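You operate a simulated robot arm through the tools that you are given. There is no shell and no other tool. Be economical: measure what you need, move in short steps, check, and stop when the job is done.

Carry out the task below with a simulated robot arm. There is one attempt and no reset: what you move stays moved.

TASK
Take the blue small box from the top of the folding table and leave it on the pocket notebook there. Then stack the cream candle from the top of the folding table on top of the orange candle.

It is judged by the outcome, as a careful person would: the job done as asked, and still so three seconds after it is handed in. It fails if anything else is knocked over, pushed out of place, dropped, spilled or broken.

THE ROBOT
A 7-joint arm with a two-finger parallel gripper, fixed in place. Base frame: the origin is at the foot of the arm, x ahead of it, y to its left, z up; the work surface is at about z = 740. Lengths are in mm, angles in degrees, forces in N, time in s.
With the tool pointing down near the work surface it reaches from about 200 to 680 mm from the base axis. Its first joint turns from -66.0 to 66.0 degrees. Payload 2.4 kg.
Tool frame: the origin (TCP) lies between the finger pads and is the grasp point; the fingertips stand 30 mm ahead of it; z points along the fingers, y is the line along which they close. The gripper opens to 94 mm. The fingers are 28 mm wide and 10 mm thick; the gripper's body (50 by 96 mm) begins 55 mm behind the TCP.
Orientation is told as [roll, pitch, yaw] about the base's x, y, z axes, in that order, counted from this pose: with the fingers straight down and closing along the base's y, the tool's x points along the base's -x, its y along +y and its z along -z.

THE INTERFACE
- The arm moves only by the tool send_rows. Its argument "moves" is a list of rows, each a list of 6 numbers: the shift along the base's x, y, z in units of 40 mm (1.0 is 40 mm), then the turn, a rotation vector about the base's x, y, z in units of 6 degrees (1.0 is 6 degrees). In form: [[tx, ty, tz, ax, ay, az], ...]. A call has 1 to 10 rows; each row shifts and turns the commanded pose from where the row before left it. "grip" is the opening, from 0 (shut) to 1 (fully open), set as the call begins (left out, the last holds). A call with a number of a shift or a turn outside -1 to 1 is refused whole. A row lasts 0.2 s, in which the tool goes at most 50 mm and 8.6 degrees; a call with a longer step from one row to the next is refused whole, and so is a gripper value outside its range. A pose out of reach is approached as far as the arm can. The call stops where the force on the tool passes 40 N (or 10 N more than at its start, if that is more) or the arm is blocked; 0.2 s more then pass. The fingers move at their own pace (about 153 mm/s each) and stop on an object; they squeeze with about 21 N. The grip force told is the motor's: it shows also when the fingers shut on nothing. Time passes only in rows, and 0.2 s behind the last, so rows that do not move let the fingers close. It gives the time, the measured TCP pose, the force on the tool (base axes), the opening and the grip force at its end, in the units of the frame above (readings bear some noise), and new pictures: "show" is both (left out), scene, wrist or none.
- Cameras (640 x 400 px; columns grow to the right, rows downward): "scene" is fixed at [16.5, 455.7, 1455.9]; the picture's right is [-0.91, -0.40, 0.00], its down [-0.19, 0.42, -0.89] and it looks along [0.36, -0.81, -0.46] (base axes); focal length 358 px, centre (320, 200). "wrist" rides on the gripper at [-37, 0, -58] in the tool frame; the picture's right is [0.00, -1.00, 0.00], its down [0.97, 0.00, -0.24] and it looks along [0.24, 0.00, 0.97] (tool axes); focal length 218 px, centre (320, 200).
- pixel_to_xyz(camera, pixels): for up to 12 pixels [column, row] of the newest picture of that camera ("zoom" is the newest enlarged one), the place [x, y, z] in the base frame of the surface seen there, good to about 2 mm. No time passes.
- zoom(camera, box): a new picture of the part [left, top, right, bottom] of that camera's present view, enlarged. No time passes.
- close_job(): hands the job in; it is judged then, once.

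Work in short steps. Measure before you move; look again where a grasp or a placing could have gone wrong, and mend it. You have 80 turns and 120 pictures in all, the two below and enlarged ones among them. Open the gripper and draw the arm clear of the work before you hand the job in, unless the task says otherwise; then end with one line.

The tools are called by a JSON object that holds its "name" and its "arguments". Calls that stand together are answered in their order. send_rows: Moves the arm, as the interface text tells. Its arguments: {"type":"object","properties":{"moves":{"type":"array"},"grip":{"type":"number"},"show":{"type":"string","enum":["both","scene","wrist","none"]}},"required":["moves"]} The other tools are called the same way: pixel_to_xyz (camera, pixels) gives the place of the surface under pixels of a picture; zoom (camera, box) takes an enlarged picture of a part of a camera's view; close_job () hands the job in.

At the start:

```text
t: 0.0
tool_pos: [270.4, -328.0, 1147.5]
ee_rot: [0.0, -0.1, 0.0]
contact_force: [0.4, -0.6, -0.3]
opening: 93.5
grip_force: 0.1
```

scene: 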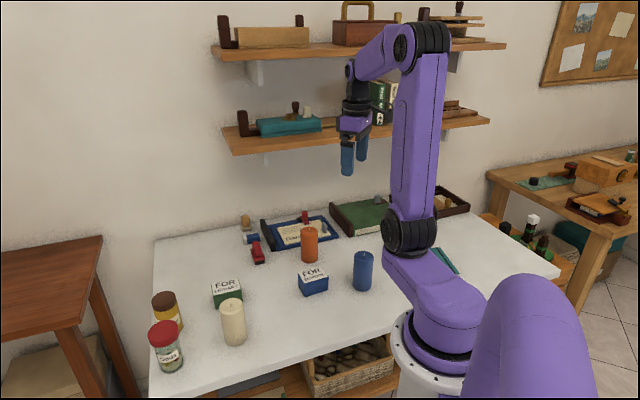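
wrist: 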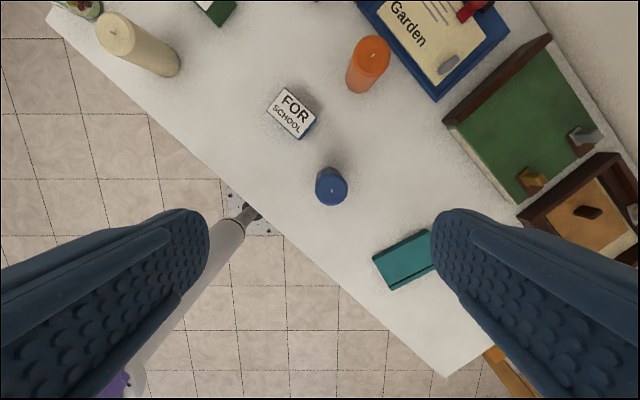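

The scene shows the blue box near (313,281), cream candle (233,320), orange candle (309,243), and a teal notebook perhaps near (446,260). I'll zoom in and measure these.

{"name": "zoom", "arguments": {"camera": "scene", "box": [140, 190, 480, 400]}}

{"name": "pixel_to_xyz", "arguments": {"camera": "wrist", "pixels": [[289, 88], [316, 116], [302, 138], [267, 110], [292, 112], [373, 261], [420, 230], [432, 262], [390, 289], [404, 258], [332, 190], [372, 48]]}}

{"name": "pixel_to_xyz", "arguments": {"camera": "scene", "pixels": [[233, 303], [221, 306], [243, 305], [233, 298], [233, 312], [310, 229], [302, 230], [318, 229], [236, 344], [309, 262], [447, 262], [313, 270]]}}

```text
1.88 times, centred on (310, 295) of scene
```

zoom: 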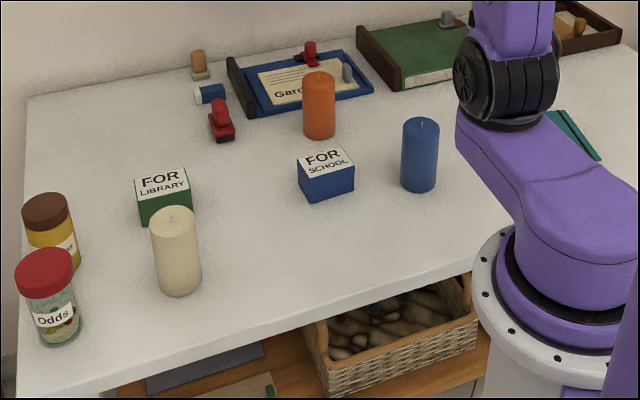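

```text
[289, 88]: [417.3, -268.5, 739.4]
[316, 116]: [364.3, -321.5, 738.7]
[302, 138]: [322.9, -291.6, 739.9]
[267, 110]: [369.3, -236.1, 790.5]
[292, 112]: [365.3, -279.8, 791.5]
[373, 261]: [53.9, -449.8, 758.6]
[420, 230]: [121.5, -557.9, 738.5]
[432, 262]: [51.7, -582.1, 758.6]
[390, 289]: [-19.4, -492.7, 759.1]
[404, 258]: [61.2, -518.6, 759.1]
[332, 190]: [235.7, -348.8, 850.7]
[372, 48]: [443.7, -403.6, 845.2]
```

```text
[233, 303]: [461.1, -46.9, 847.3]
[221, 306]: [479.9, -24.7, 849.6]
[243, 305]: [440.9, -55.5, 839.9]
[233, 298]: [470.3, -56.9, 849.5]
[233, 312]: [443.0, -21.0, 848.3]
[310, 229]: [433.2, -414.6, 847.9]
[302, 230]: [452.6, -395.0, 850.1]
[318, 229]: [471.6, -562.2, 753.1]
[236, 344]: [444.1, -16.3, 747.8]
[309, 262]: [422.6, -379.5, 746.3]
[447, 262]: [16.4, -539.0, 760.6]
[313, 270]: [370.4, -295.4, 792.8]
```

Teal item at wrist (404,258) has an elastic band like a pocket notebook. I'll zoom to confirm.

{"name": "zoom", "arguments": {"camera": "wrist", "box": [340, 100, 640, 300]}}

{"name": "zoom", "arguments": {"camera": "scene", "box": [320, 180, 480, 280]}}

{"name": "zoom", "arguments": {"camera": "wrist", "box": [240, 0, 480, 150]}}

```text
2.00 times, centred on (490, 200) of wrist
```

zoom: 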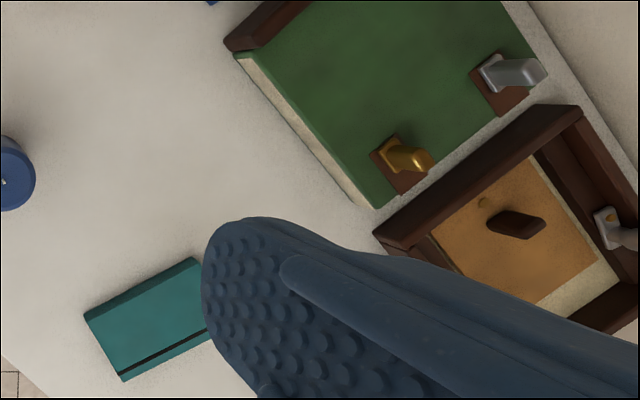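

```text
4.00 times, centred on (400, 230) of scene
```

zoom: 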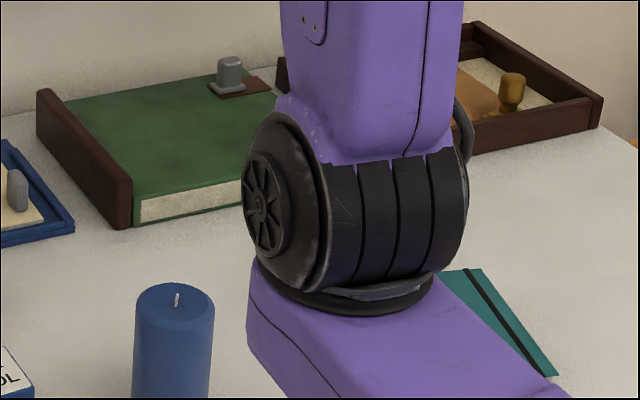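

```text
2.67 times, centred on (360, 75) of wrist
```

zoom: 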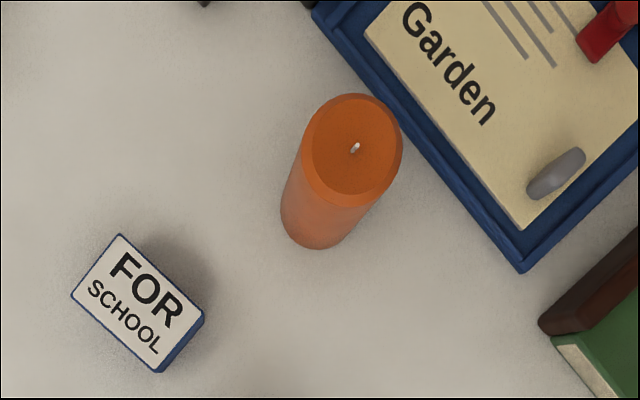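

The notebook lies at an angle near the first joint's limit, about (52,-532). Before grasping I'll test that the arm can get there, and get a clear view; first I measure the shelf edges for clearance.

{"name": "pixel_to_xyz", "arguments": {"camera": "scene", "pixels": [[235, 153], [320, 142], [488, 120], [222, 59], [505, 46], [465, 215], [545, 275], [440, 190]]}}

{"name": "send_rows", "arguments": {"moves": [[-0.7, -0.5, 0, 0, 0, 0], [-0.7, -0.5, 0, 0, 0, 0], [-0.7, -0.5, 0, 0, 0, 0], [-0.7, -0.5, 0, 0, 0, 0], [-0.7, -0.5, 0, 0, 0, 0], [0, 0, 0, 0, 0, 0]]}}

```text
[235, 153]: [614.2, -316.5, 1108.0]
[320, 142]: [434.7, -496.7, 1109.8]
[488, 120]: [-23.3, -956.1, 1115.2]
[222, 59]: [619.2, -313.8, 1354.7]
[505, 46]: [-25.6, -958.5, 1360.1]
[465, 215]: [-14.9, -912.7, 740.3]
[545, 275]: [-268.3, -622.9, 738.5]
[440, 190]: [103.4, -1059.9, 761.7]
```

```text
t: 1.4
tool_pos: [129.6, -428.4, 1146.5]
ee_rot: [0.0, 0.0, 0.0]
contact_force: [-0.1, -0.6, 0.0]
opening: 94.1
grip_force: 0.1
```

scene: 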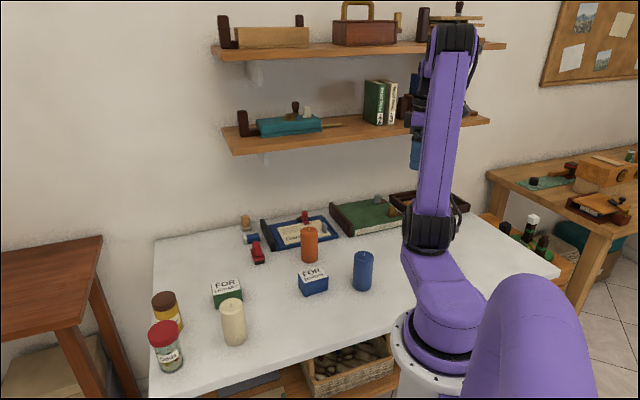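
wrist: 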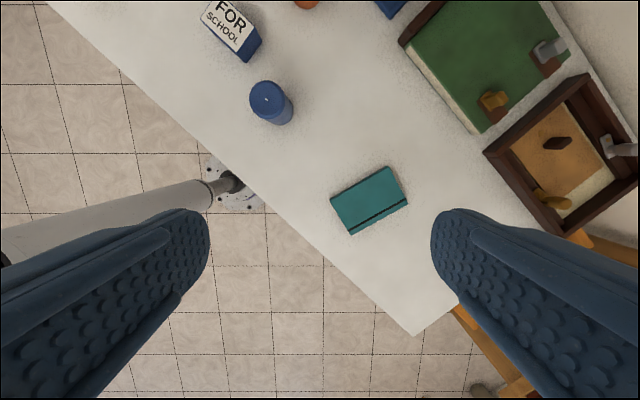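

Full notebook visible at wrist (330,200),(391,166),(408,201),(350,235). Measure it and the box.

{"name": "pixel_to_xyz", "arguments": {"camera": "wrist", "pixels": [[333, 200], [389, 169], [405, 199], [352, 231], [369, 199], [360, 190], [371, 207]]}}

{"name": "send_rows", "arguments": {"moves": [[-0.5, -0.65, -0.8, 0, 0, 0], [-0.5, -0.65, -0.8, 0, 0, 0], [-0.5, -0.65, -0.8, 0, 0, 0], [-0.4, -0.65, -0.8, 0, 0, 0], [0, 0, -0.8, 0, 0, 0], [0, 0, 0, 0, 0, 0]]}}

```text
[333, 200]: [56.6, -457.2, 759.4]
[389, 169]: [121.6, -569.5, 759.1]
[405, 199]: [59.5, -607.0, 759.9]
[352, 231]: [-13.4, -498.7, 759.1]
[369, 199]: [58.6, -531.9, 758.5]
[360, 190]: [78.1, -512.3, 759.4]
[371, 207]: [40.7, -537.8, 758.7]
```

```text
t: 2.8
tool_pos: [56.1, -531.8, 986.3]
ee_rot: [0.0, -0.1, -0.1]
contact_force: [-0.3, -0.4, 0.5]
opening: 94.0
grip_force: 0.1
```

scene: 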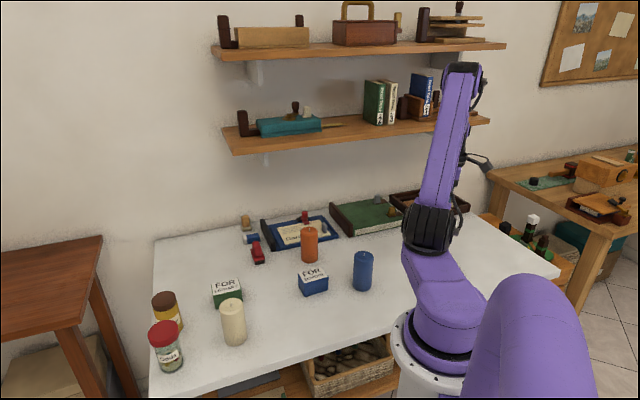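
wrist: 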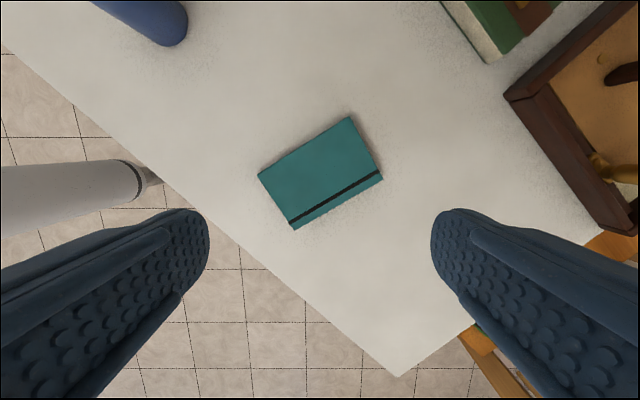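

Reach is fine here. Test the descent over the notebook to about z 815.

{"name": "send_rows", "arguments": {"moves": [[0, 0, -0.85, 0, 0, 0], [0, 0, -0.85, 0, 0, 0], [0, 0, -0.85, 0, 0, 0], [0, 0, -0.85, 0, 0, 0], [0, 0, -0.85, 0, 0, 0], [0, 0, 0, 0, 0, 0]], "show": "none"}}

{"name": "send_rows", "arguments": {"moves": [[0, 0, 1, 0, 0, 0], [0, 0, 1, 0, 0, 0], [0, 0, 1, 0, 0, 0], [0, 0, 1, 0, 0, 0], [0.4, 0.3, 0.9, 0, 0, 0], [0.7, 0.65, 0, 0, 0, 0], [0.7, 0.65, 0, 0, 0, 0], [0.7, 0.65, 0, 0, 0, 0], [0.7, 0.65, 0, 0, 0, 0], [0.7, 0.65, 0, 0, 0, 0]], "show": "none"}}

{"name": "send_rows", "arguments": {"moves": [[0.7, 0.65, 0, 0, 0, 0], [0.7, 0.65, 0, 0, 0, 0], [0.7, 0.65, 0, 0, 0, 0], [0.6, 0.65, 0, 0, 0, 0], [0, 0, 0, 0, 0, 0]]}}

```text
t: 4.2
tool_pos: [54.3, -533.6, 817.4]
ee_rot: [0.0, 0.1, 0.0]
contact_force: [-0.5, 0.6, -0.9]
opening: 94.1
grip_force: 0.0
```

```text
t: 6.4
tool_pos: [211.7, -390.9, 1014.4]
ee_rot: [0.0, 0.0, 0.0]
contact_force: [0.3, -0.7, -0.9]
opening: 93.9
grip_force: 0.1
```

```text
t: 7.6
tool_pos: [318.9, -287.1, 1013.7]
ee_rot: [-0.1, 0.0, 0.0]
contact_force: [-1.3, 0.4, -0.4]
opening: 94.2
grip_force: 0.0
```

scene: 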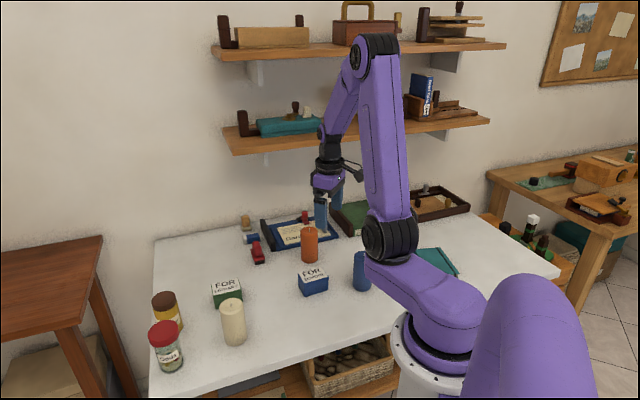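
wrist: 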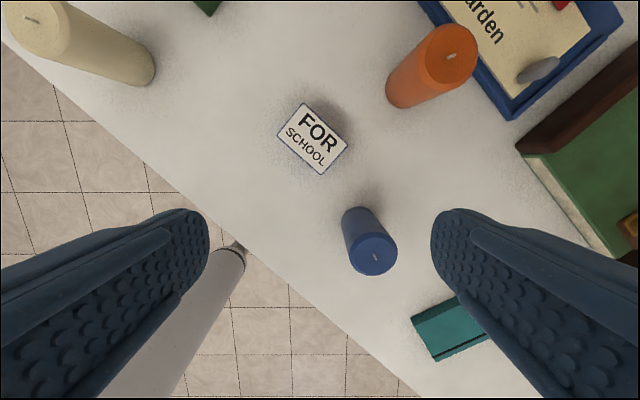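

The box's top corners appear at wrist ≈(304,103),(347,141),(321,174),(278,136); zoom to measure them.

{"name": "zoom", "arguments": {"camera": "wrist", "box": [262, 90, 366, 155]}}

{"name": "pixel_to_xyz", "arguments": {"camera": "wrist", "pixels": [[304, 106], [345, 141], [321, 172], [280, 136], [312, 139], [325, 122], [334, 157], [292, 120], [300, 154]]}}

```text
6.15 times, centred on (314, 122) of wrist
```

zoom: 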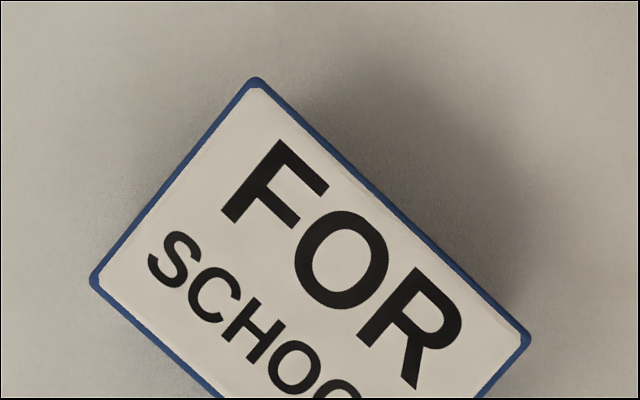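

```text
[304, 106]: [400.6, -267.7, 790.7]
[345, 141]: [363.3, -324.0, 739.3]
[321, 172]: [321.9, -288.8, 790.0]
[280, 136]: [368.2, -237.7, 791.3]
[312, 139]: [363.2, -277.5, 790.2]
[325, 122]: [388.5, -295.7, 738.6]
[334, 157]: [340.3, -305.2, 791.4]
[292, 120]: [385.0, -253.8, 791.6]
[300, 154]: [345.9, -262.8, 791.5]
```

Box centre ≈(362,-278), top z 791, ~73×50, long axis at ~48.5°. I'll grasp across the short side with yaw −131.5° (so that a +71.5° turn later aligns it with the notebook's long axis), rotating at height first.

{"name": "send_rows", "arguments": {"moves": [[0.2, 0.05, 0, 0, 0, -0.996], [0.2, 0.05, 0, 0, 0, -0.996], [0.2, 0.05, 0, 0, 0, -0.996], [0.2, 0.05, 0, 0, 0, -0.996], [0.28, 0.03, 0, 0, 0, -0.996], [0, 0, 0, 0, 0, -0.996], [0, 0, 0, 0, 0, -0.996], [0, 0, 0, 0, 0, -0.996], [0, 0, 0, 0, 0, -0.996], [0, 0, 0, 0, 0, -0.996]], "show": "none"}}

{"name": "send_rows", "arguments": {"moves": [[0, 0, 0, 0, 0, -0.996], [0, 0, 0, 0, 0, -0.996], [0, 0, 0, 0, 0, -0.996], [0, 0, 0, 0, 0, -0.996], [0, 0, 0, 0, 0, -0.996], [0, 0, 0, 0, 0, -0.996], [0, 0, 0, 0, 0, -0.996], [0, 0, 0, 0, 0, -0.996], [0, 0, 0, 0, 0, -0.996], [0, 0, 0, 0, 0, -0.996]], "show": "none"}}

{"name": "send_rows", "arguments": {"moves": [[0, 0, 0, 0, 0, -0.996], [0, 0, 0, 0, 0, -0.996], [0, 0, -0.8, 0, 0, 0], [0, 0, -0.8, 0, 0, 0], [0, 0, 0, 0, 0, 0]]}}

```text
t: 9.8
tool_pos: [360.4, -278.9, 1012.5]
ee_rot: [0.0, 0.0, -59.9]
contact_force: [0.5, -0.3, 0.8]
opening: 94.1
grip_force: 0.0
```

```text
t: 12.0
tool_pos: [362.1, -277.6, 1012.7]
ee_rot: [0.0, 0.0, -119.8]
contact_force: [0.5, 0.2, -0.4]
opening: 93.9
grip_force: 0.1
```

```text
t: 13.2
tool_pos: [361.9, -277.3, 948.8]
ee_rot: [0.0, 0.0, -131.6]
contact_force: [-1.2, 0.1, -0.5]
opening: 94.2
grip_force: 0.0
```

scene: 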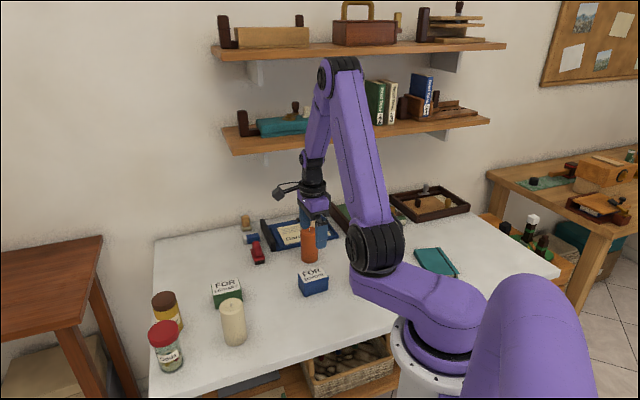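
wrist: 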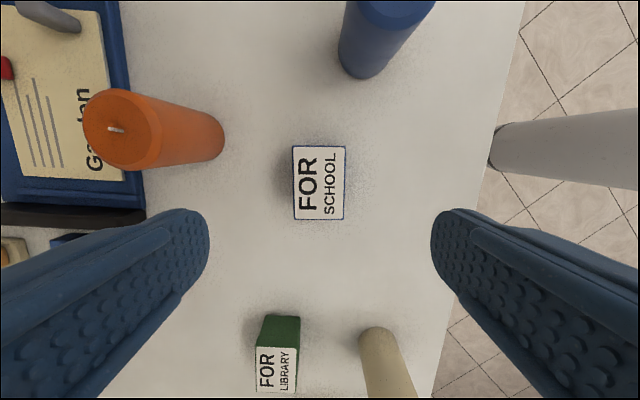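

Box is squared and centred between the fingers (px 319,182). Descend to z≈778 and close.

{"name": "send_rows", "arguments": {"moves": [[0, 0, -0.9, 0, 0, 0], [0, 0, -0.9, 0, 0, 0], [0, 0, -0.9, 0, 0, 0], [0, 0, -0.9, 0, 0, 0], [0, 0, -0.66, 0, 0, 0], [0, 0, 0, 0, 0, 0]], "show": "wrist"}}

{"name": "send_rows", "arguments": {"moves": [[0, 0, 0, 0, 0, 0], [0, 0, 0, 0, 0, 0], [0, 0, 0, 0, 0, 0], [0, 0, 0, 0, 0, 0]], "grip": 0, "show": "wrist"}}

```text
t: 14.6
tool_pos: [362.7, -277.2, 778.2]
ee_rot: [-0.1, 0.0, -131.6]
contact_force: [-0.4, -0.6, -0.1]
opening: 93.8
grip_force: 0.0
```

wrist: 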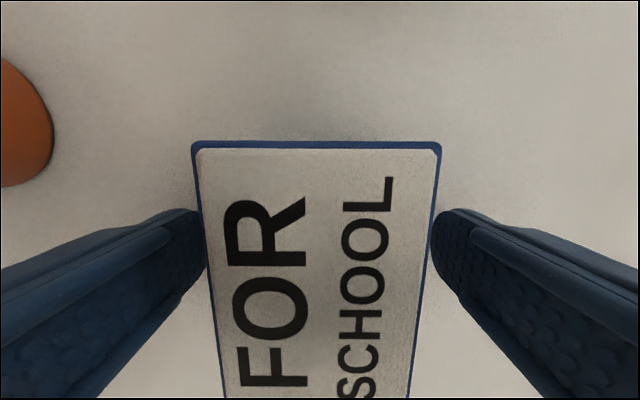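

```text
t: 15.6
tool_pos: [362.0, -277.5, 778.4]
ee_rot: [-0.1, 0.0, -131.7]
contact_force: [0.2, 0.2, -0.7]
opening: 55.8
grip_force: 21.1
```

wrist: 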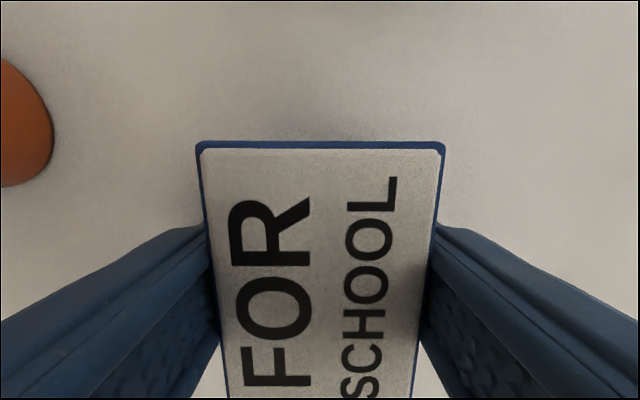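

Held at 55.8 mm, 21 N. Lift 160 mm and carry to above the notebook while turning +71.5°.

{"name": "send_rows", "arguments": {"moves": [[0, 0, 0.5, 0, 0, 0], [0, 0, 0.9, 0, 0, 0], [0, 0, 0.9, 0, 0, 0], [0, 0, 0.9, 0, 0, 0], [0, 0, 0.8, 0, 0, 0], [0, 0, 0, 0, 0, 0]], "show": "none"}}

{"name": "send_rows", "arguments": {"moves": [[-0.635, -0.532, 0, 0, 0, 0.993], [-0.635, -0.532, 0, 0, 0, 0.993], [-0.635, -0.532, 0, 0, 0, 0.993], [-0.635, -0.532, 0, 0, 0, 0.993], [-0.635, -0.532, 0, 0, 0, 0.993], [-0.635, -0.532, 0, 0, 0, 0.993], [-0.635, -0.532, 0, 0, 0, 0.993], [-0.635, -0.532, 0, 0, 0, 0.993], [-0.635, -0.532, 0, 0, 0, 0.993], [-0.635, -0.532, 0, 0, 0, 0.993]], "show": "none"}}

{"name": "send_rows", "arguments": {"moves": [[-0.635, -0.532, 0, 0, 0, 0.993], [-0.635, -0.532, 0, 0, 0, 0.993], [0, 0, 0, 0, 0, 0]]}}

```text
t: 17.0
tool_pos: [362.7, -277.5, 938.5]
ee_rot: [0.0, -0.1, -131.5]
contact_force: [0.5, -0.4, -1.5]
opening: 56.0
grip_force: 20.5
```

```text
t: 19.2
tool_pos: [107.1, -490.7, 938.0]
ee_rot: [0.0, 0.0, -71.8]
contact_force: [0.4, 0.4, -1.3]
opening: 55.9
grip_force: 20.8
```

```text
t: 20.0
tool_pos: [56.8, -533.9, 938.5]
ee_rot: [0.0, 0.0, -59.9]
contact_force: [-1.3, -0.2, -1.2]
opening: 56.3
grip_force: 20.9
```

scene: 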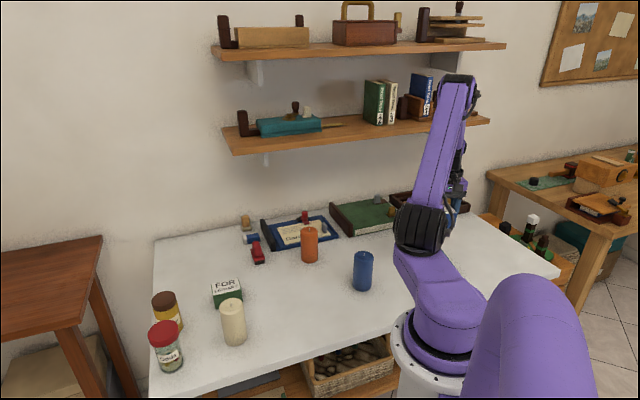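
wrist: 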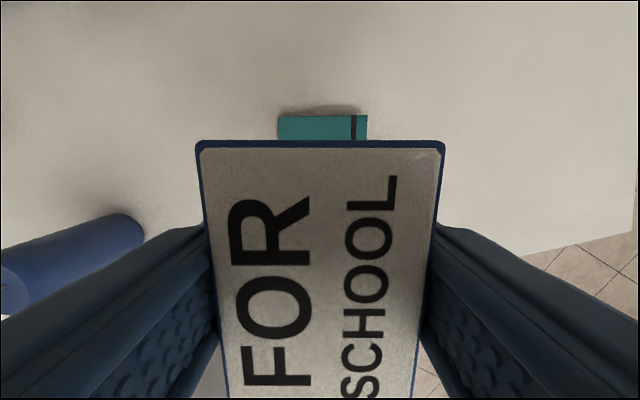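

Notebook lines up under the box (teal strip px 278–367). Descend to just above contact, then ease down.

{"name": "send_rows", "arguments": {"moves": [[0, 0, -0.8, 0, 0, 0], [0, 0, -0.8, 0, 0, 0], [0, 0, -0.8, 0, 0, 0], [0, 0, -0.6, 0, 0, 0], [0, 0, -0.4, 0, 0, 0], [0, 0, 0, 0, 0, 0]]}}

{"name": "send_rows", "arguments": {"moves": [[0, 0, -0.05, 0, 0, 0], [0, 0, -0.05, 0, 0, 0], [0, 0, 0, 0, 0, 0]], "show": "none"}}

```text
t: 21.4
tool_pos: [57.0, -532.6, 802.2]
ee_rot: [0.0, 0.0, -60.0]
contact_force: [0.7, -0.3, -0.9]
opening: 56.1
grip_force: 21.0
```

scene: 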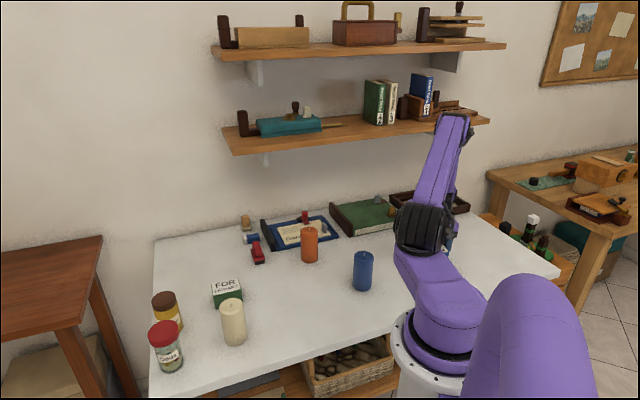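
wrist: 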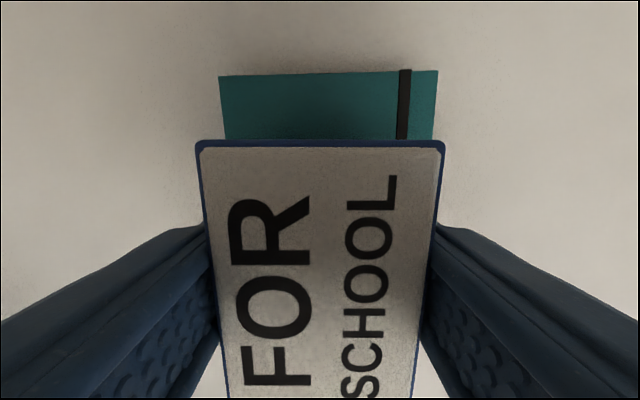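

```text
t: 22.2
tool_pos: [57.3, -532.4, 798.9]
ee_rot: [0.0, -0.1, -60.0]
contact_force: [1.6, 2.8, 8.2]
opening: 56.0
grip_force: 21.0
```

Contact is felt (8 N up), so release and rise.

{"name": "send_rows", "arguments": {"moves": [[0, 0, 0, 0, 0, 0], [0, 0, 0, 0, 0, 0], [0, 0, 0, 0, 0, 0]], "grip": 1, "show": "none"}}

{"name": "send_rows", "arguments": {"moves": [[0, 0, 0.4, 0, 0, 0], [0, 0, 0.8, 0, 0, 0], [0, 0, 1, 0, 0, 0], [0, 0, 1, 0, 0, 0], [0, 0, 1, 0, 0, 0], [0, 0, 1, 0, 0, 0], [0, 0, 0, 0, 0, 0]]}}

```text
t: 23.0
tool_pos: [57.0, -532.2, 799.8]
ee_rot: [0.0, 0.1, -60.0]
contact_force: [0.2, 0.1, -0.2]
opening: 94.0
grip_force: 0.0
```

```text
t: 24.6
tool_pos: [55.1, -532.6, 1007.6]
ee_rot: [0.0, 0.1, -60.0]
contact_force: [-0.8, -0.4, -0.5]
opening: 93.9
grip_force: 0.1
```

scene: 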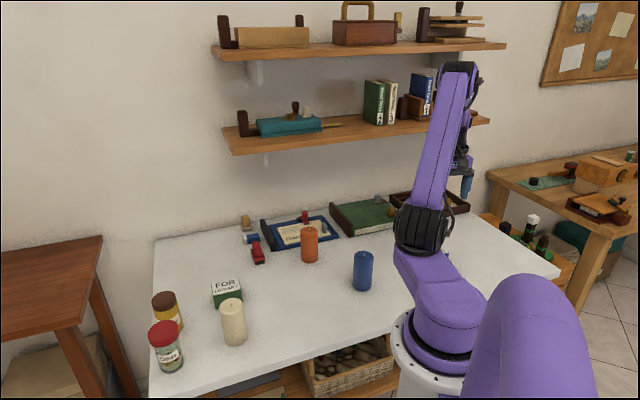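
wrist: 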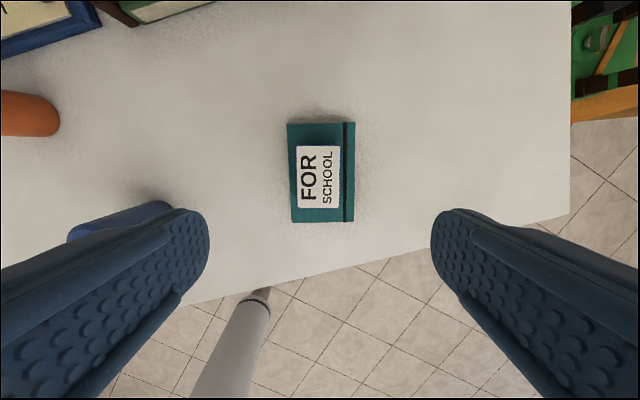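

Box rests squarely on the notebook. Now move toward the cream candle (≈(457,-40)), with yaw −45°, for a look from above.

{"name": "send_rows", "arguments": {"moves": [[0.6, 0.8, 0, 0, 0, 0.1786], [0.6, 0.8, 0, 0, 0, 0.1786], [0.6, 0.8, 0, 0, 0, 0.1786], [0.6, 0.8, 0, 0, 0, 0.1786], [0.6, 0.8, 0, 0, 0, 0.1786], [0.6, 0.8, 0, 0, 0, 0.1786], [0.6, 0.8, 0, 0, 0, 0.1786], [0.6, 0.8, 0, 0, 0, 0.1786], [0.6, 0.8, 0, 0, 0, 0.1786], [0.6, 0.8, 0, 0, 0, 0.1786]], "show": "none"}}

{"name": "send_rows", "arguments": {"moves": [[0.6, 0.8, 0, 0, 0, 0.1786], [0.6, 0.8, 0, 0, 0, 0.1786], [0.6, 0.8, 0, 0, 0, 0.1786], [0.6, 0.8, 0, 0, 0, 0.1786], [0, 0, 0, 0, 0, 0]]}}

```text
t: 26.8
tool_pos: [297.1, -211.8, 1006.2]
ee_rot: [0.0, -0.1, -49.4]
contact_force: [-0.6, 1.5, 0.3]
opening: 94.2
grip_force: 0.1
```

```text
t: 28.0
tool_pos: [394.6, -84.8, 1006.1]
ee_rot: [0.0, -0.1, -45.1]
contact_force: [-0.4, 0.6, 0.0]
opening: 94.1
grip_force: 0.0
```

scene: 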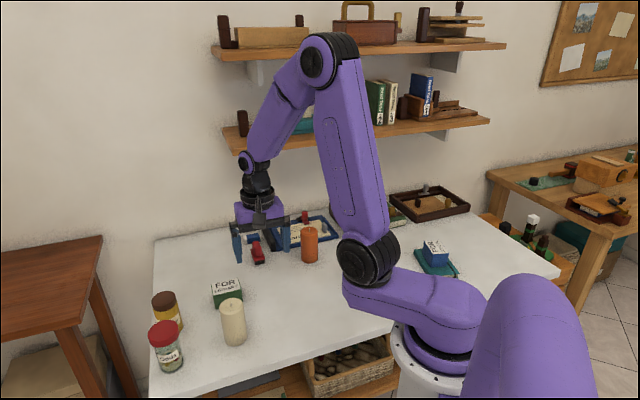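
wrist: 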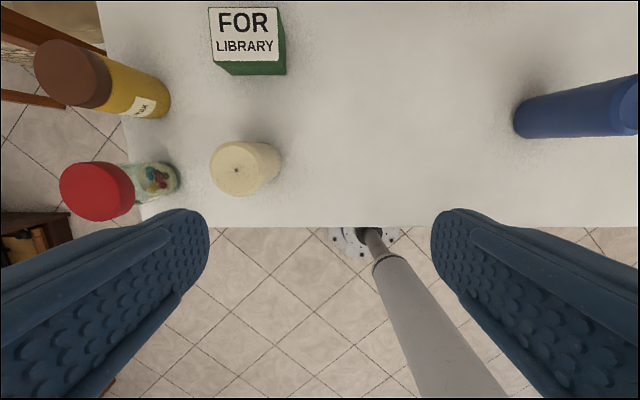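

Cream candle top at wrist ≈(237,169). Measure its rim, neighbours, and the wrist/hand outline for shelf clearance.

{"name": "pixel_to_xyz", "arguments": {"camera": "wrist", "pixels": [[236, 170], [213, 168], [262, 168], [237, 145], [236, 193], [240, 150], [96, 190], [133, 190], [245, 48], [278, 20], [280, 165], [70, 75]]}}

{"name": "pixel_to_xyz", "arguments": {"camera": "scene", "pixels": [[257, 195], [246, 163], [243, 195], [271, 195], [238, 210], [276, 212], [303, 216], [300, 230], [250, 155], [263, 175]]}}

{"name": "zoom", "arguments": {"camera": "scene", "box": [200, 130, 360, 230]}}

```text
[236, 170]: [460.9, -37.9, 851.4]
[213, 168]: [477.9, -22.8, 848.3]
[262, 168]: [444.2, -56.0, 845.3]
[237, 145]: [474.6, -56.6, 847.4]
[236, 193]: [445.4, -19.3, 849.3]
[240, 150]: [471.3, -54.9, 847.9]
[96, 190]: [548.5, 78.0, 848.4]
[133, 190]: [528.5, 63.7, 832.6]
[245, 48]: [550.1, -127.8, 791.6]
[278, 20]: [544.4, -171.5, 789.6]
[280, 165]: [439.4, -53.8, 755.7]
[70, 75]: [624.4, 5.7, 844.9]
```

```text
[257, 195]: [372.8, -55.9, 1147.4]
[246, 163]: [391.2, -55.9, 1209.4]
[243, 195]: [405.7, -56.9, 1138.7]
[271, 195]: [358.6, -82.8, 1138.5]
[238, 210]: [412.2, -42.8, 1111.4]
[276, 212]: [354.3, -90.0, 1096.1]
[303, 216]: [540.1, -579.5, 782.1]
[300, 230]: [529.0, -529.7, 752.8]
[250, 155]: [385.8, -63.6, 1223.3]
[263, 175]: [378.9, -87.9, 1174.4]
```

```text
4.00 times, centred on (280, 180) of scene
```

zoom: 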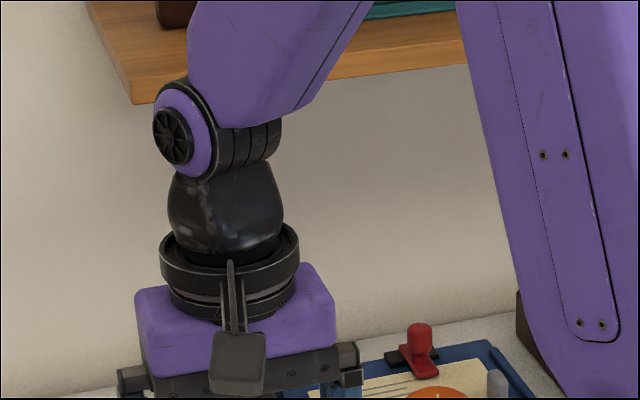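

Cream centre ≈(460.5,-38.5), Ø≈50, top 849. Now measure the orange candle's rim from the scene.

{"name": "zoom", "arguments": {"camera": "scene", "box": [286, 215, 334, 245]}}

```text
13.33 times, centred on (310, 230) of scene
```

zoom: 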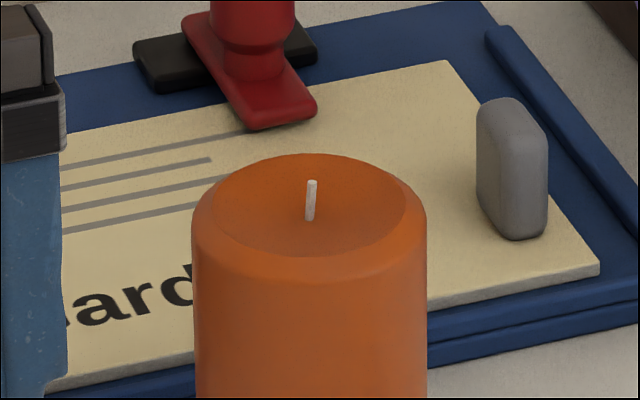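

{"name": "pixel_to_xyz", "arguments": {"camera": "zoom", "pixels": [[311, 184], [311, 216], [216, 207], [406, 207], [310, 252], [310, 158], [200, 210], [420, 210], [310, 265], [260, 240], [360, 240]]}}

{"name": "zoom", "arguments": {"camera": "scene", "box": [205, 290, 265, 350]}}

```text
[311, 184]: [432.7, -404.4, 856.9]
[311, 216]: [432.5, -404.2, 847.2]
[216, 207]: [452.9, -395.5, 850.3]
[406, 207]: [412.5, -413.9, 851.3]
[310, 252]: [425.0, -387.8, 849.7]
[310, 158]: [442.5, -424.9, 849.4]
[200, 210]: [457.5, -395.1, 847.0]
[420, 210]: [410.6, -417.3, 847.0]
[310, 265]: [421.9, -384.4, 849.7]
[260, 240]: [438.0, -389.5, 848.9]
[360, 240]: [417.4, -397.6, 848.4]
```

```text
6.67 times, centred on (235, 320) of scene
```

zoom: 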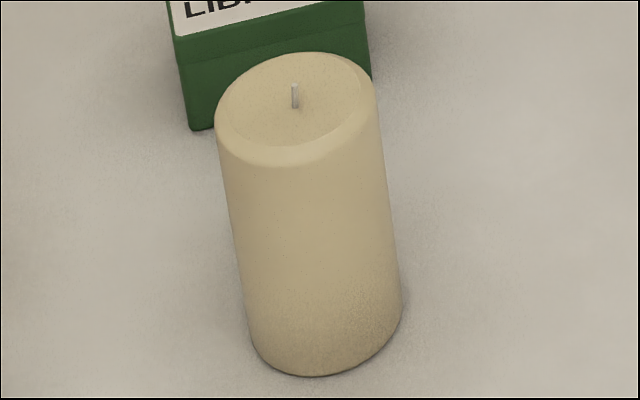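

Orange centre ≈(433,-405), rim z≈850. Move over the cream candle with a 10° tilt along the pad plane (keeps the wrist farther from the shelf when placing).

{"name": "send_rows", "arguments": {"moves": [[0.55, 0.39, 0, -0.59, -0.59, 0], [0.55, 0.39, 0, -0.59, -0.59, 0], [0.55, 0.38, 0, 0, 0, 0], [0, 0, -0.8, 0, 0, 0], [0, 0, -0.8, 0, 0, 0], [0, 0, 0, 0, 0, 0]]}}

```text
t: 29.4
tool_pos: [459.8, -37.8, 941.4]
ee_rot: [0.0, -10.1, -45.1]
contact_force: [-0.2, -0.5, -1.0]
opening: 94.0
grip_force: 0.0
```

scene: 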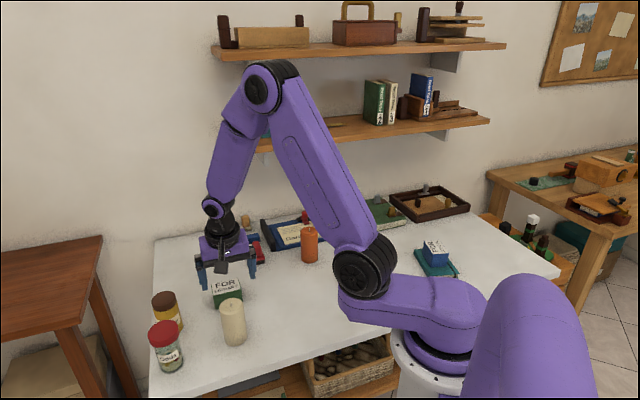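
wrist: 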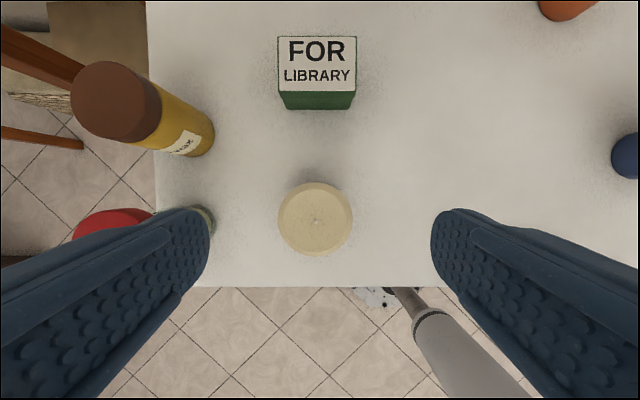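

Candle centred between the fingers (315,218). Descend to z≈815 and close.

{"name": "send_rows", "arguments": {"moves": [[0, 0, -0.8, 0, 0, 0], [0, 0, -0.8, 0, 0, 0], [0, 0, -0.8, 0, 0, 0], [0, 0, -0.75, 0, 0, 0], [0, 0, 0, 0, 0, 0]], "show": "wrist"}}

{"name": "send_rows", "arguments": {"moves": [[0, 0, 0, 0, 0, 0], [0, 0, 0, 0, 0, 0], [0, 0, 0, 0, 0, 0], [0, 0, 0, 0, 0, 0]], "grip": 0}}

```text
t: 30.6
tool_pos: [459.5, -40.1, 816.3]
ee_rot: [0.0, -9.9, -45.1]
contact_force: [0.4, 0.0, 0.8]
opening: 93.9
grip_force: 0.0
```

wrist: 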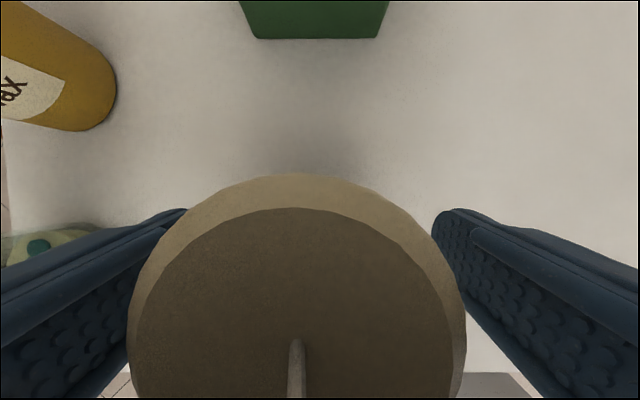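

```text
t: 31.6
tool_pos: [459.8, -39.2, 816.1]
ee_rot: [0.0, -9.9, -45.1]
contact_force: [0.7, 0.3, 0.2]
opening: 57.3
grip_force: 20.6
```

scene: 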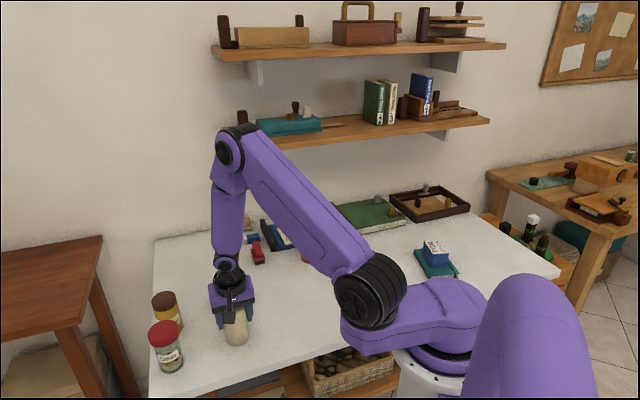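
wrist: 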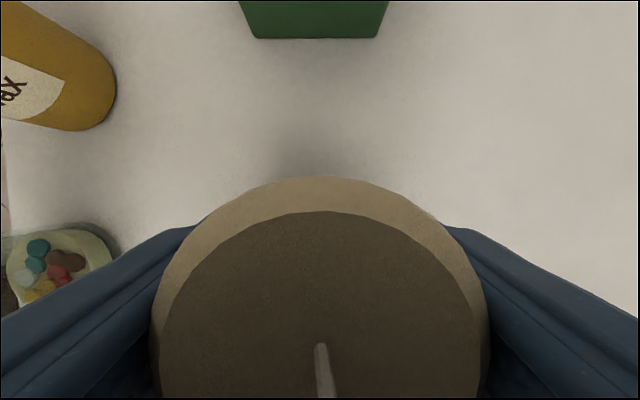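

Held at 57.3 mm, 20.6 N. Lift 150 mm, then carry most of the way to the orange candle and check.

{"name": "send_rows", "arguments": {"moves": [[0, 0, 0.4, 0, 0, 0], [0, 0, 0.85, 0, 0, 0], [0, 0, 0.85, 0, 0, 0], [0, 0, 0.85, 0, 0, 0], [0, 0, 0.8, 0, 0, 0], [0, 0, 0, 0, 0, 0]]}}

{"name": "send_rows", "arguments": {"moves": [[-0.1, -0.8, 0, 0, 0, 0], [-0.1, -0.8, 0, 0, 0, 0], [-0.1, -0.8, 0, 0, 0, 0], [-0.1, -0.8, 0, 0, 0, 0], [-0.1, -0.8, 0, 0, 0, 0], [-0.1, -0.8, 0, 0, 0, 0], [-0.1, -0.8, 0, 0, 0, 0], [-0.1, -0.8, 0, 0, 0, 0], [-0.1, -0.8, 0, 0, 0, 0], [0, 0, 0, 0, 0, 0]]}}

```text
t: 33.0
tool_pos: [458.3, -38.9, 966.6]
ee_rot: [0.0, -9.9, -45.2]
contact_force: [0.8, -0.6, -1.5]
opening: 57.2
grip_force: 21.4
```

scene: 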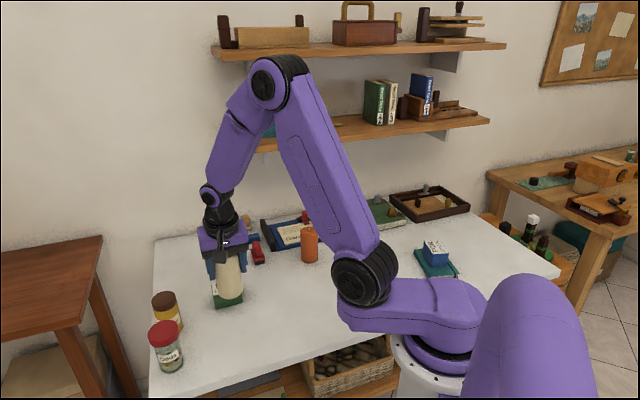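
wrist: 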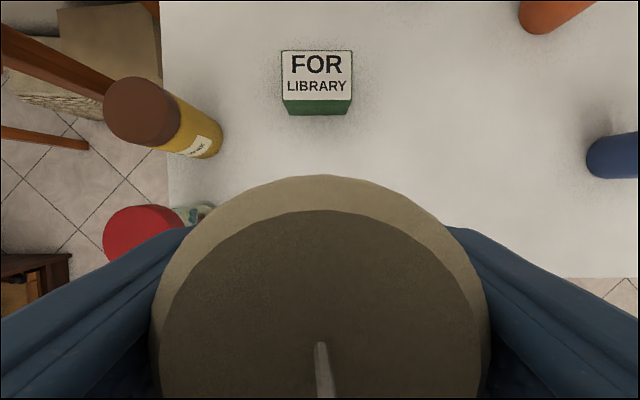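

```text
t: 35.2
tool_pos: [423.2, -326.6, 967.7]
ee_rot: [-0.1, -10.0, -45.0]
contact_force: [-0.8, 0.0, -1.9]
opening: 57.3
grip_force: 20.9
```

scene: 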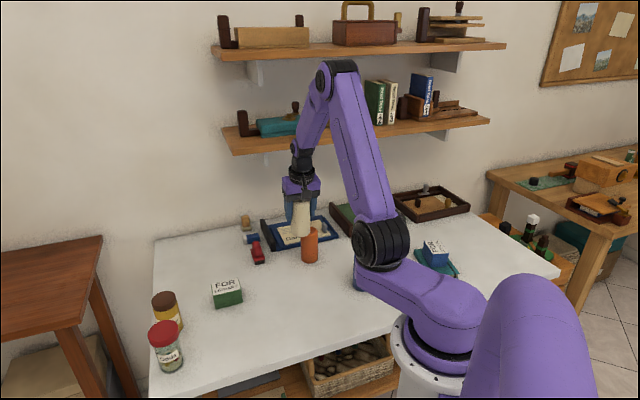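
wrist: 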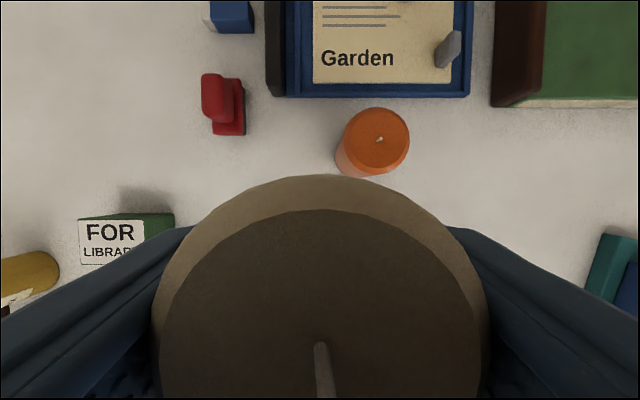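

Measure the orange rim from this closer wrist view (top near (381,138)).

{"name": "zoom", "arguments": {"camera": "wrist", "box": [332, 100, 428, 180]}}

{"name": "pixel_to_xyz", "arguments": {"camera": "wrist", "pixels": [[379, 139], [352, 135], [405, 137], [381, 113], [381, 165], [381, 134]]}}

```text
5.00 times, centred on (380, 140) of wrist
```

zoom: 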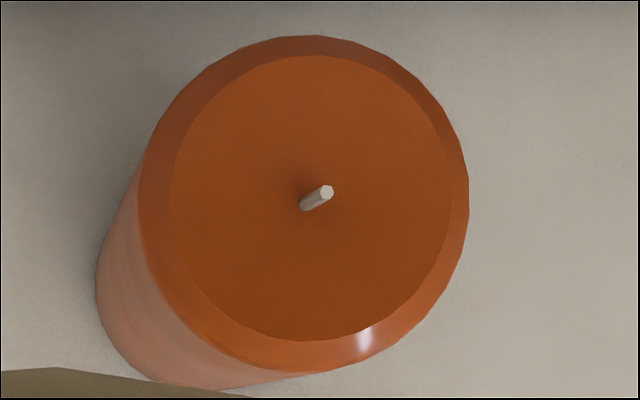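

```text
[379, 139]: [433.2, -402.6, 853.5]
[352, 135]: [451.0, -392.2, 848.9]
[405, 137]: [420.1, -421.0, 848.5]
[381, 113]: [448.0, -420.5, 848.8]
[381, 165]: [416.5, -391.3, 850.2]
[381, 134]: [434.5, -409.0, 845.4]
```

Orange centre ≈(433.5,-405.5). Move over it.

{"name": "send_rows", "arguments": {"moves": [[0.061, -0.49, 0, 0, 0, 0], [0.061, -0.49, 0, 0, 0, 0], [0.061, -0.49, 0, 0, 0, 0], [0.061, -0.49, 0, 0, 0, 0], [0, 0, 0, 0, 0, 0]]}}

{"name": "zoom", "arguments": {"camera": "scene", "box": [240, 120, 400, 270]}}

```text
t: 36.4
tool_pos: [432.8, -404.9, 966.7]
ee_rot: [0.0, -10.0, -45.0]
contact_force: [-0.2, 0.2, -2.1]
opening: 57.5
grip_force: 20.8
```

scene: 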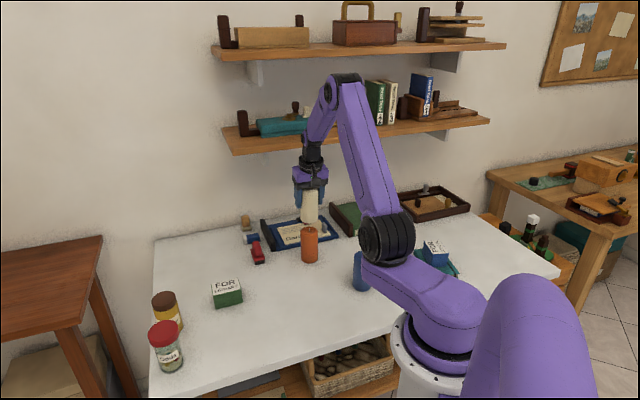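
wrist: 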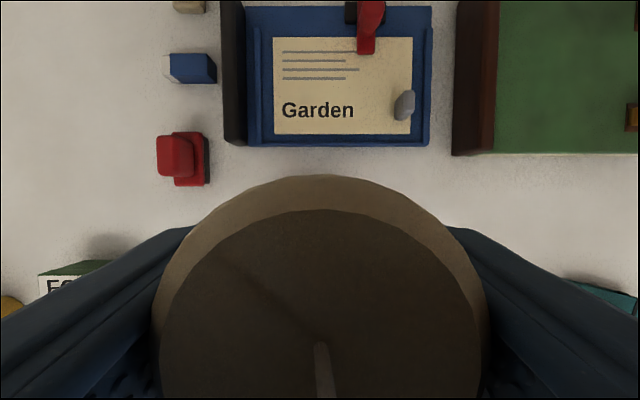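

```text
2.67 times, centred on (320, 195) of scene
```

zoom: 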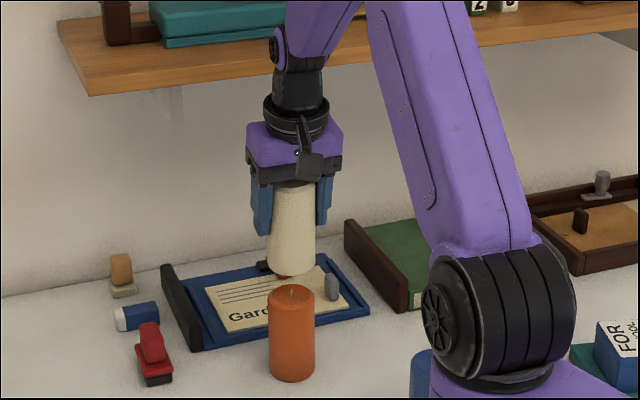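

Check whether the held candle is upright.

{"name": "zoom", "arguments": {"camera": "scene", "box": [280, 180, 344, 270]}}

```text
4.44 times, centred on (312, 225) of scene
```

zoom: 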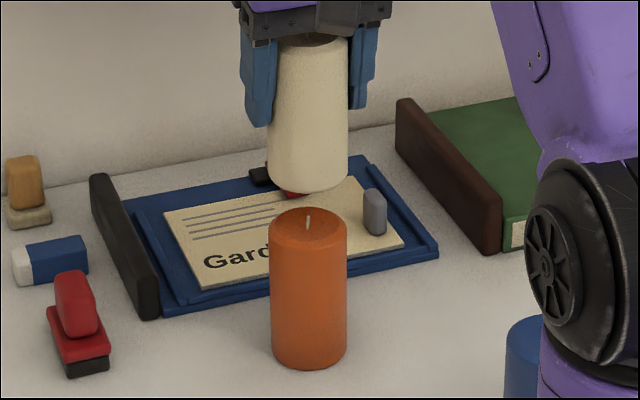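

Aligned above the orange candle (both centred at zoom column ≈308). Descend to just above contact, then ease down.

{"name": "send_rows", "arguments": {"moves": [[0, 0, -0.3, 0, 0, 0], [0, 0, -0.3, 0, 0, 0], [0, 0, -0.25, 0, 0, 0], [0, 0, 0, 0, 0, 0]], "show": "none"}}

{"name": "zoom", "arguments": {"camera": "scene", "box": [280, 180, 344, 270]}}

```text
t: 37.4
tool_pos: [433.3, -404.2, 933.1]
ee_rot: [0.1, -10.1, -45.2]
contact_force: [0.2, 0.1, -2.3]
opening: 57.1
grip_force: 20.5
```

```text
4.44 times, centred on (312, 225) of scene
```

zoom: 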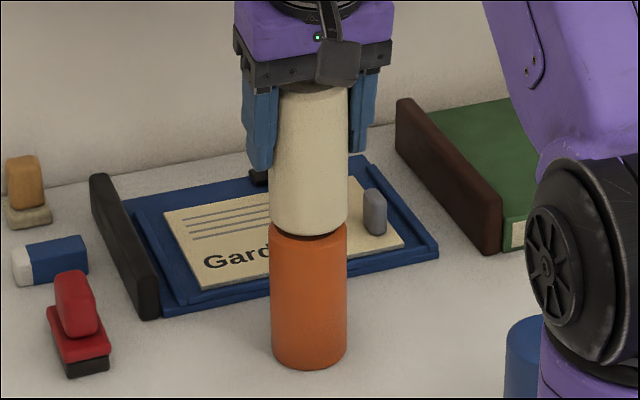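

Well aligned with a few mm gap. Ease down in 2 mm steps.

{"name": "send_rows", "arguments": {"moves": [[0, 0, -0.04, 0, 0, 0], [0, 0, -0.04, 0, 0, 0], [0, 0, 0, 0, 0, 0]], "show": "none"}}

{"name": "send_rows", "arguments": {"moves": [[0, 0, -0.03, 0, 0, 0], [0, 0, 0, 0, 0, 0]], "show": "none"}}

{"name": "send_rows", "arguments": {"moves": [[0, 0, -0.02, 0, 0, 0], [0, 0, 0, 0, 0, 0]], "show": "none"}}

```text
t: 38.2
tool_pos: [432.6, -403.3, 928.3]
ee_rot: [0.0, -10.0, -45.1]
contact_force: [0.1, 0.6, -2.7]
opening: 56.9
grip_force: 20.8
```

```text
t: 38.8
tool_pos: [432.5, -405.1, 927.7]
ee_rot: [0.1, -10.1, -45.1]
contact_force: [-0.7, 0.4, -2.1]
opening: 57.1
grip_force: 20.9
```

```text
t: 39.4
tool_pos: [432.7, -404.9, 926.8]
ee_rot: [0.0, -10.0, -45.1]
contact_force: [-0.1, 0.6, -2.7]
opening: 56.9
grip_force: 20.8
```

No contact yet; continue slowly.

{"name": "send_rows", "arguments": {"moves": [[0, 0, -0.025, 0, 0, 0], [0, 0, 0, 0, 0, 0]], "show": "none"}}

{"name": "zoom", "arguments": {"camera": "scene", "box": [280, 180, 344, 270]}}

```text
t: 40.0
tool_pos: [431.9, -404.1, 926.3]
ee_rot: [0.1, -10.0, -45.1]
contact_force: [0.3, 0.4, -2.3]
opening: 57.3
grip_force: 20.9
```

```text
4.44 times, centred on (312, 225) of scene
```

zoom: 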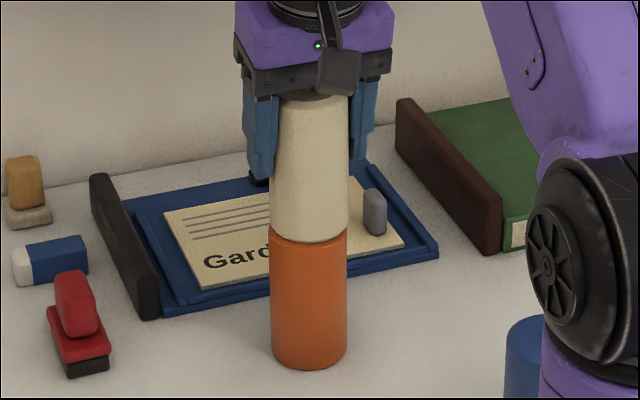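

{"name": "send_rows", "arguments": {"moves": [[0, 0, -0.025, 0, 0, 0], [0, 0, 0, 0, 0, 0]], "show": "none"}}

{"name": "send_rows", "arguments": {"moves": [[0, 0, 0, 0, 0, 0], [0, 0, 0, 0, 0, 0]], "show": "none"}}

```text
t: 40.6
tool_pos: [432.8, -405.2, 926.1]
ee_rot: [0.0, -10.2, -45.1]
contact_force: [-0.2, 1.4, 10.3]
opening: 56.9
grip_force: 20.8
```

```text
t: 41.2
tool_pos: [433.4, -406.6, 926.4]
ee_rot: [0.0, -10.2, -45.2]
contact_force: [1.1, -0.2, 12.1]
opening: 57.0
grip_force: 20.5
```

Contact made (~13 N). Relax a hair, then open.

{"name": "send_rows", "arguments": {"moves": [[0, 0, 0.012, 0, 0, 0], [0, 0, 0, 0, 0, 0]], "show": "none"}}

{"name": "send_rows", "arguments": {"moves": [[0, 0, 0, 0, 0, 0], [0, 0, 0, 0, 0, 0], [0, 0, 0, 0, 0, 0]], "grip": 1}}

```text
t: 41.8
tool_pos: [432.3, -407.1, 925.7]
ee_rot: [0.0, -10.1, -45.1]
contact_force: [2.7, -1.7, 7.1]
opening: 57.2
grip_force: 20.2
```

```text
t: 42.6
tool_pos: [431.8, -404.4, 926.5]
ee_rot: [0.0, -10.0, -45.1]
contact_force: [-0.2, 0.3, -0.8]
opening: 94.1
grip_force: 0.0
```

scene: 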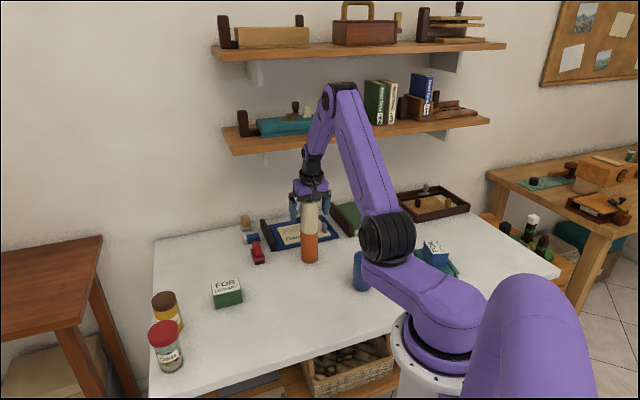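
wrist: 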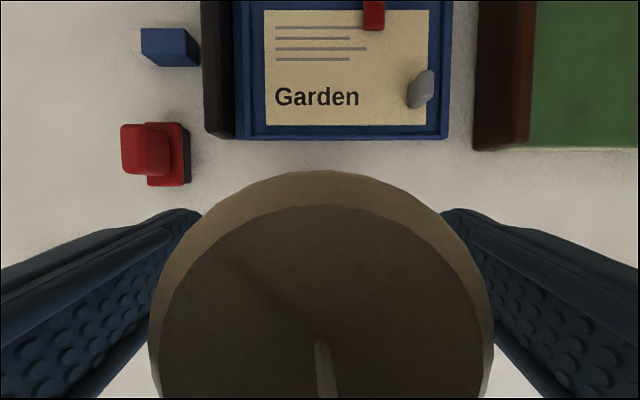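

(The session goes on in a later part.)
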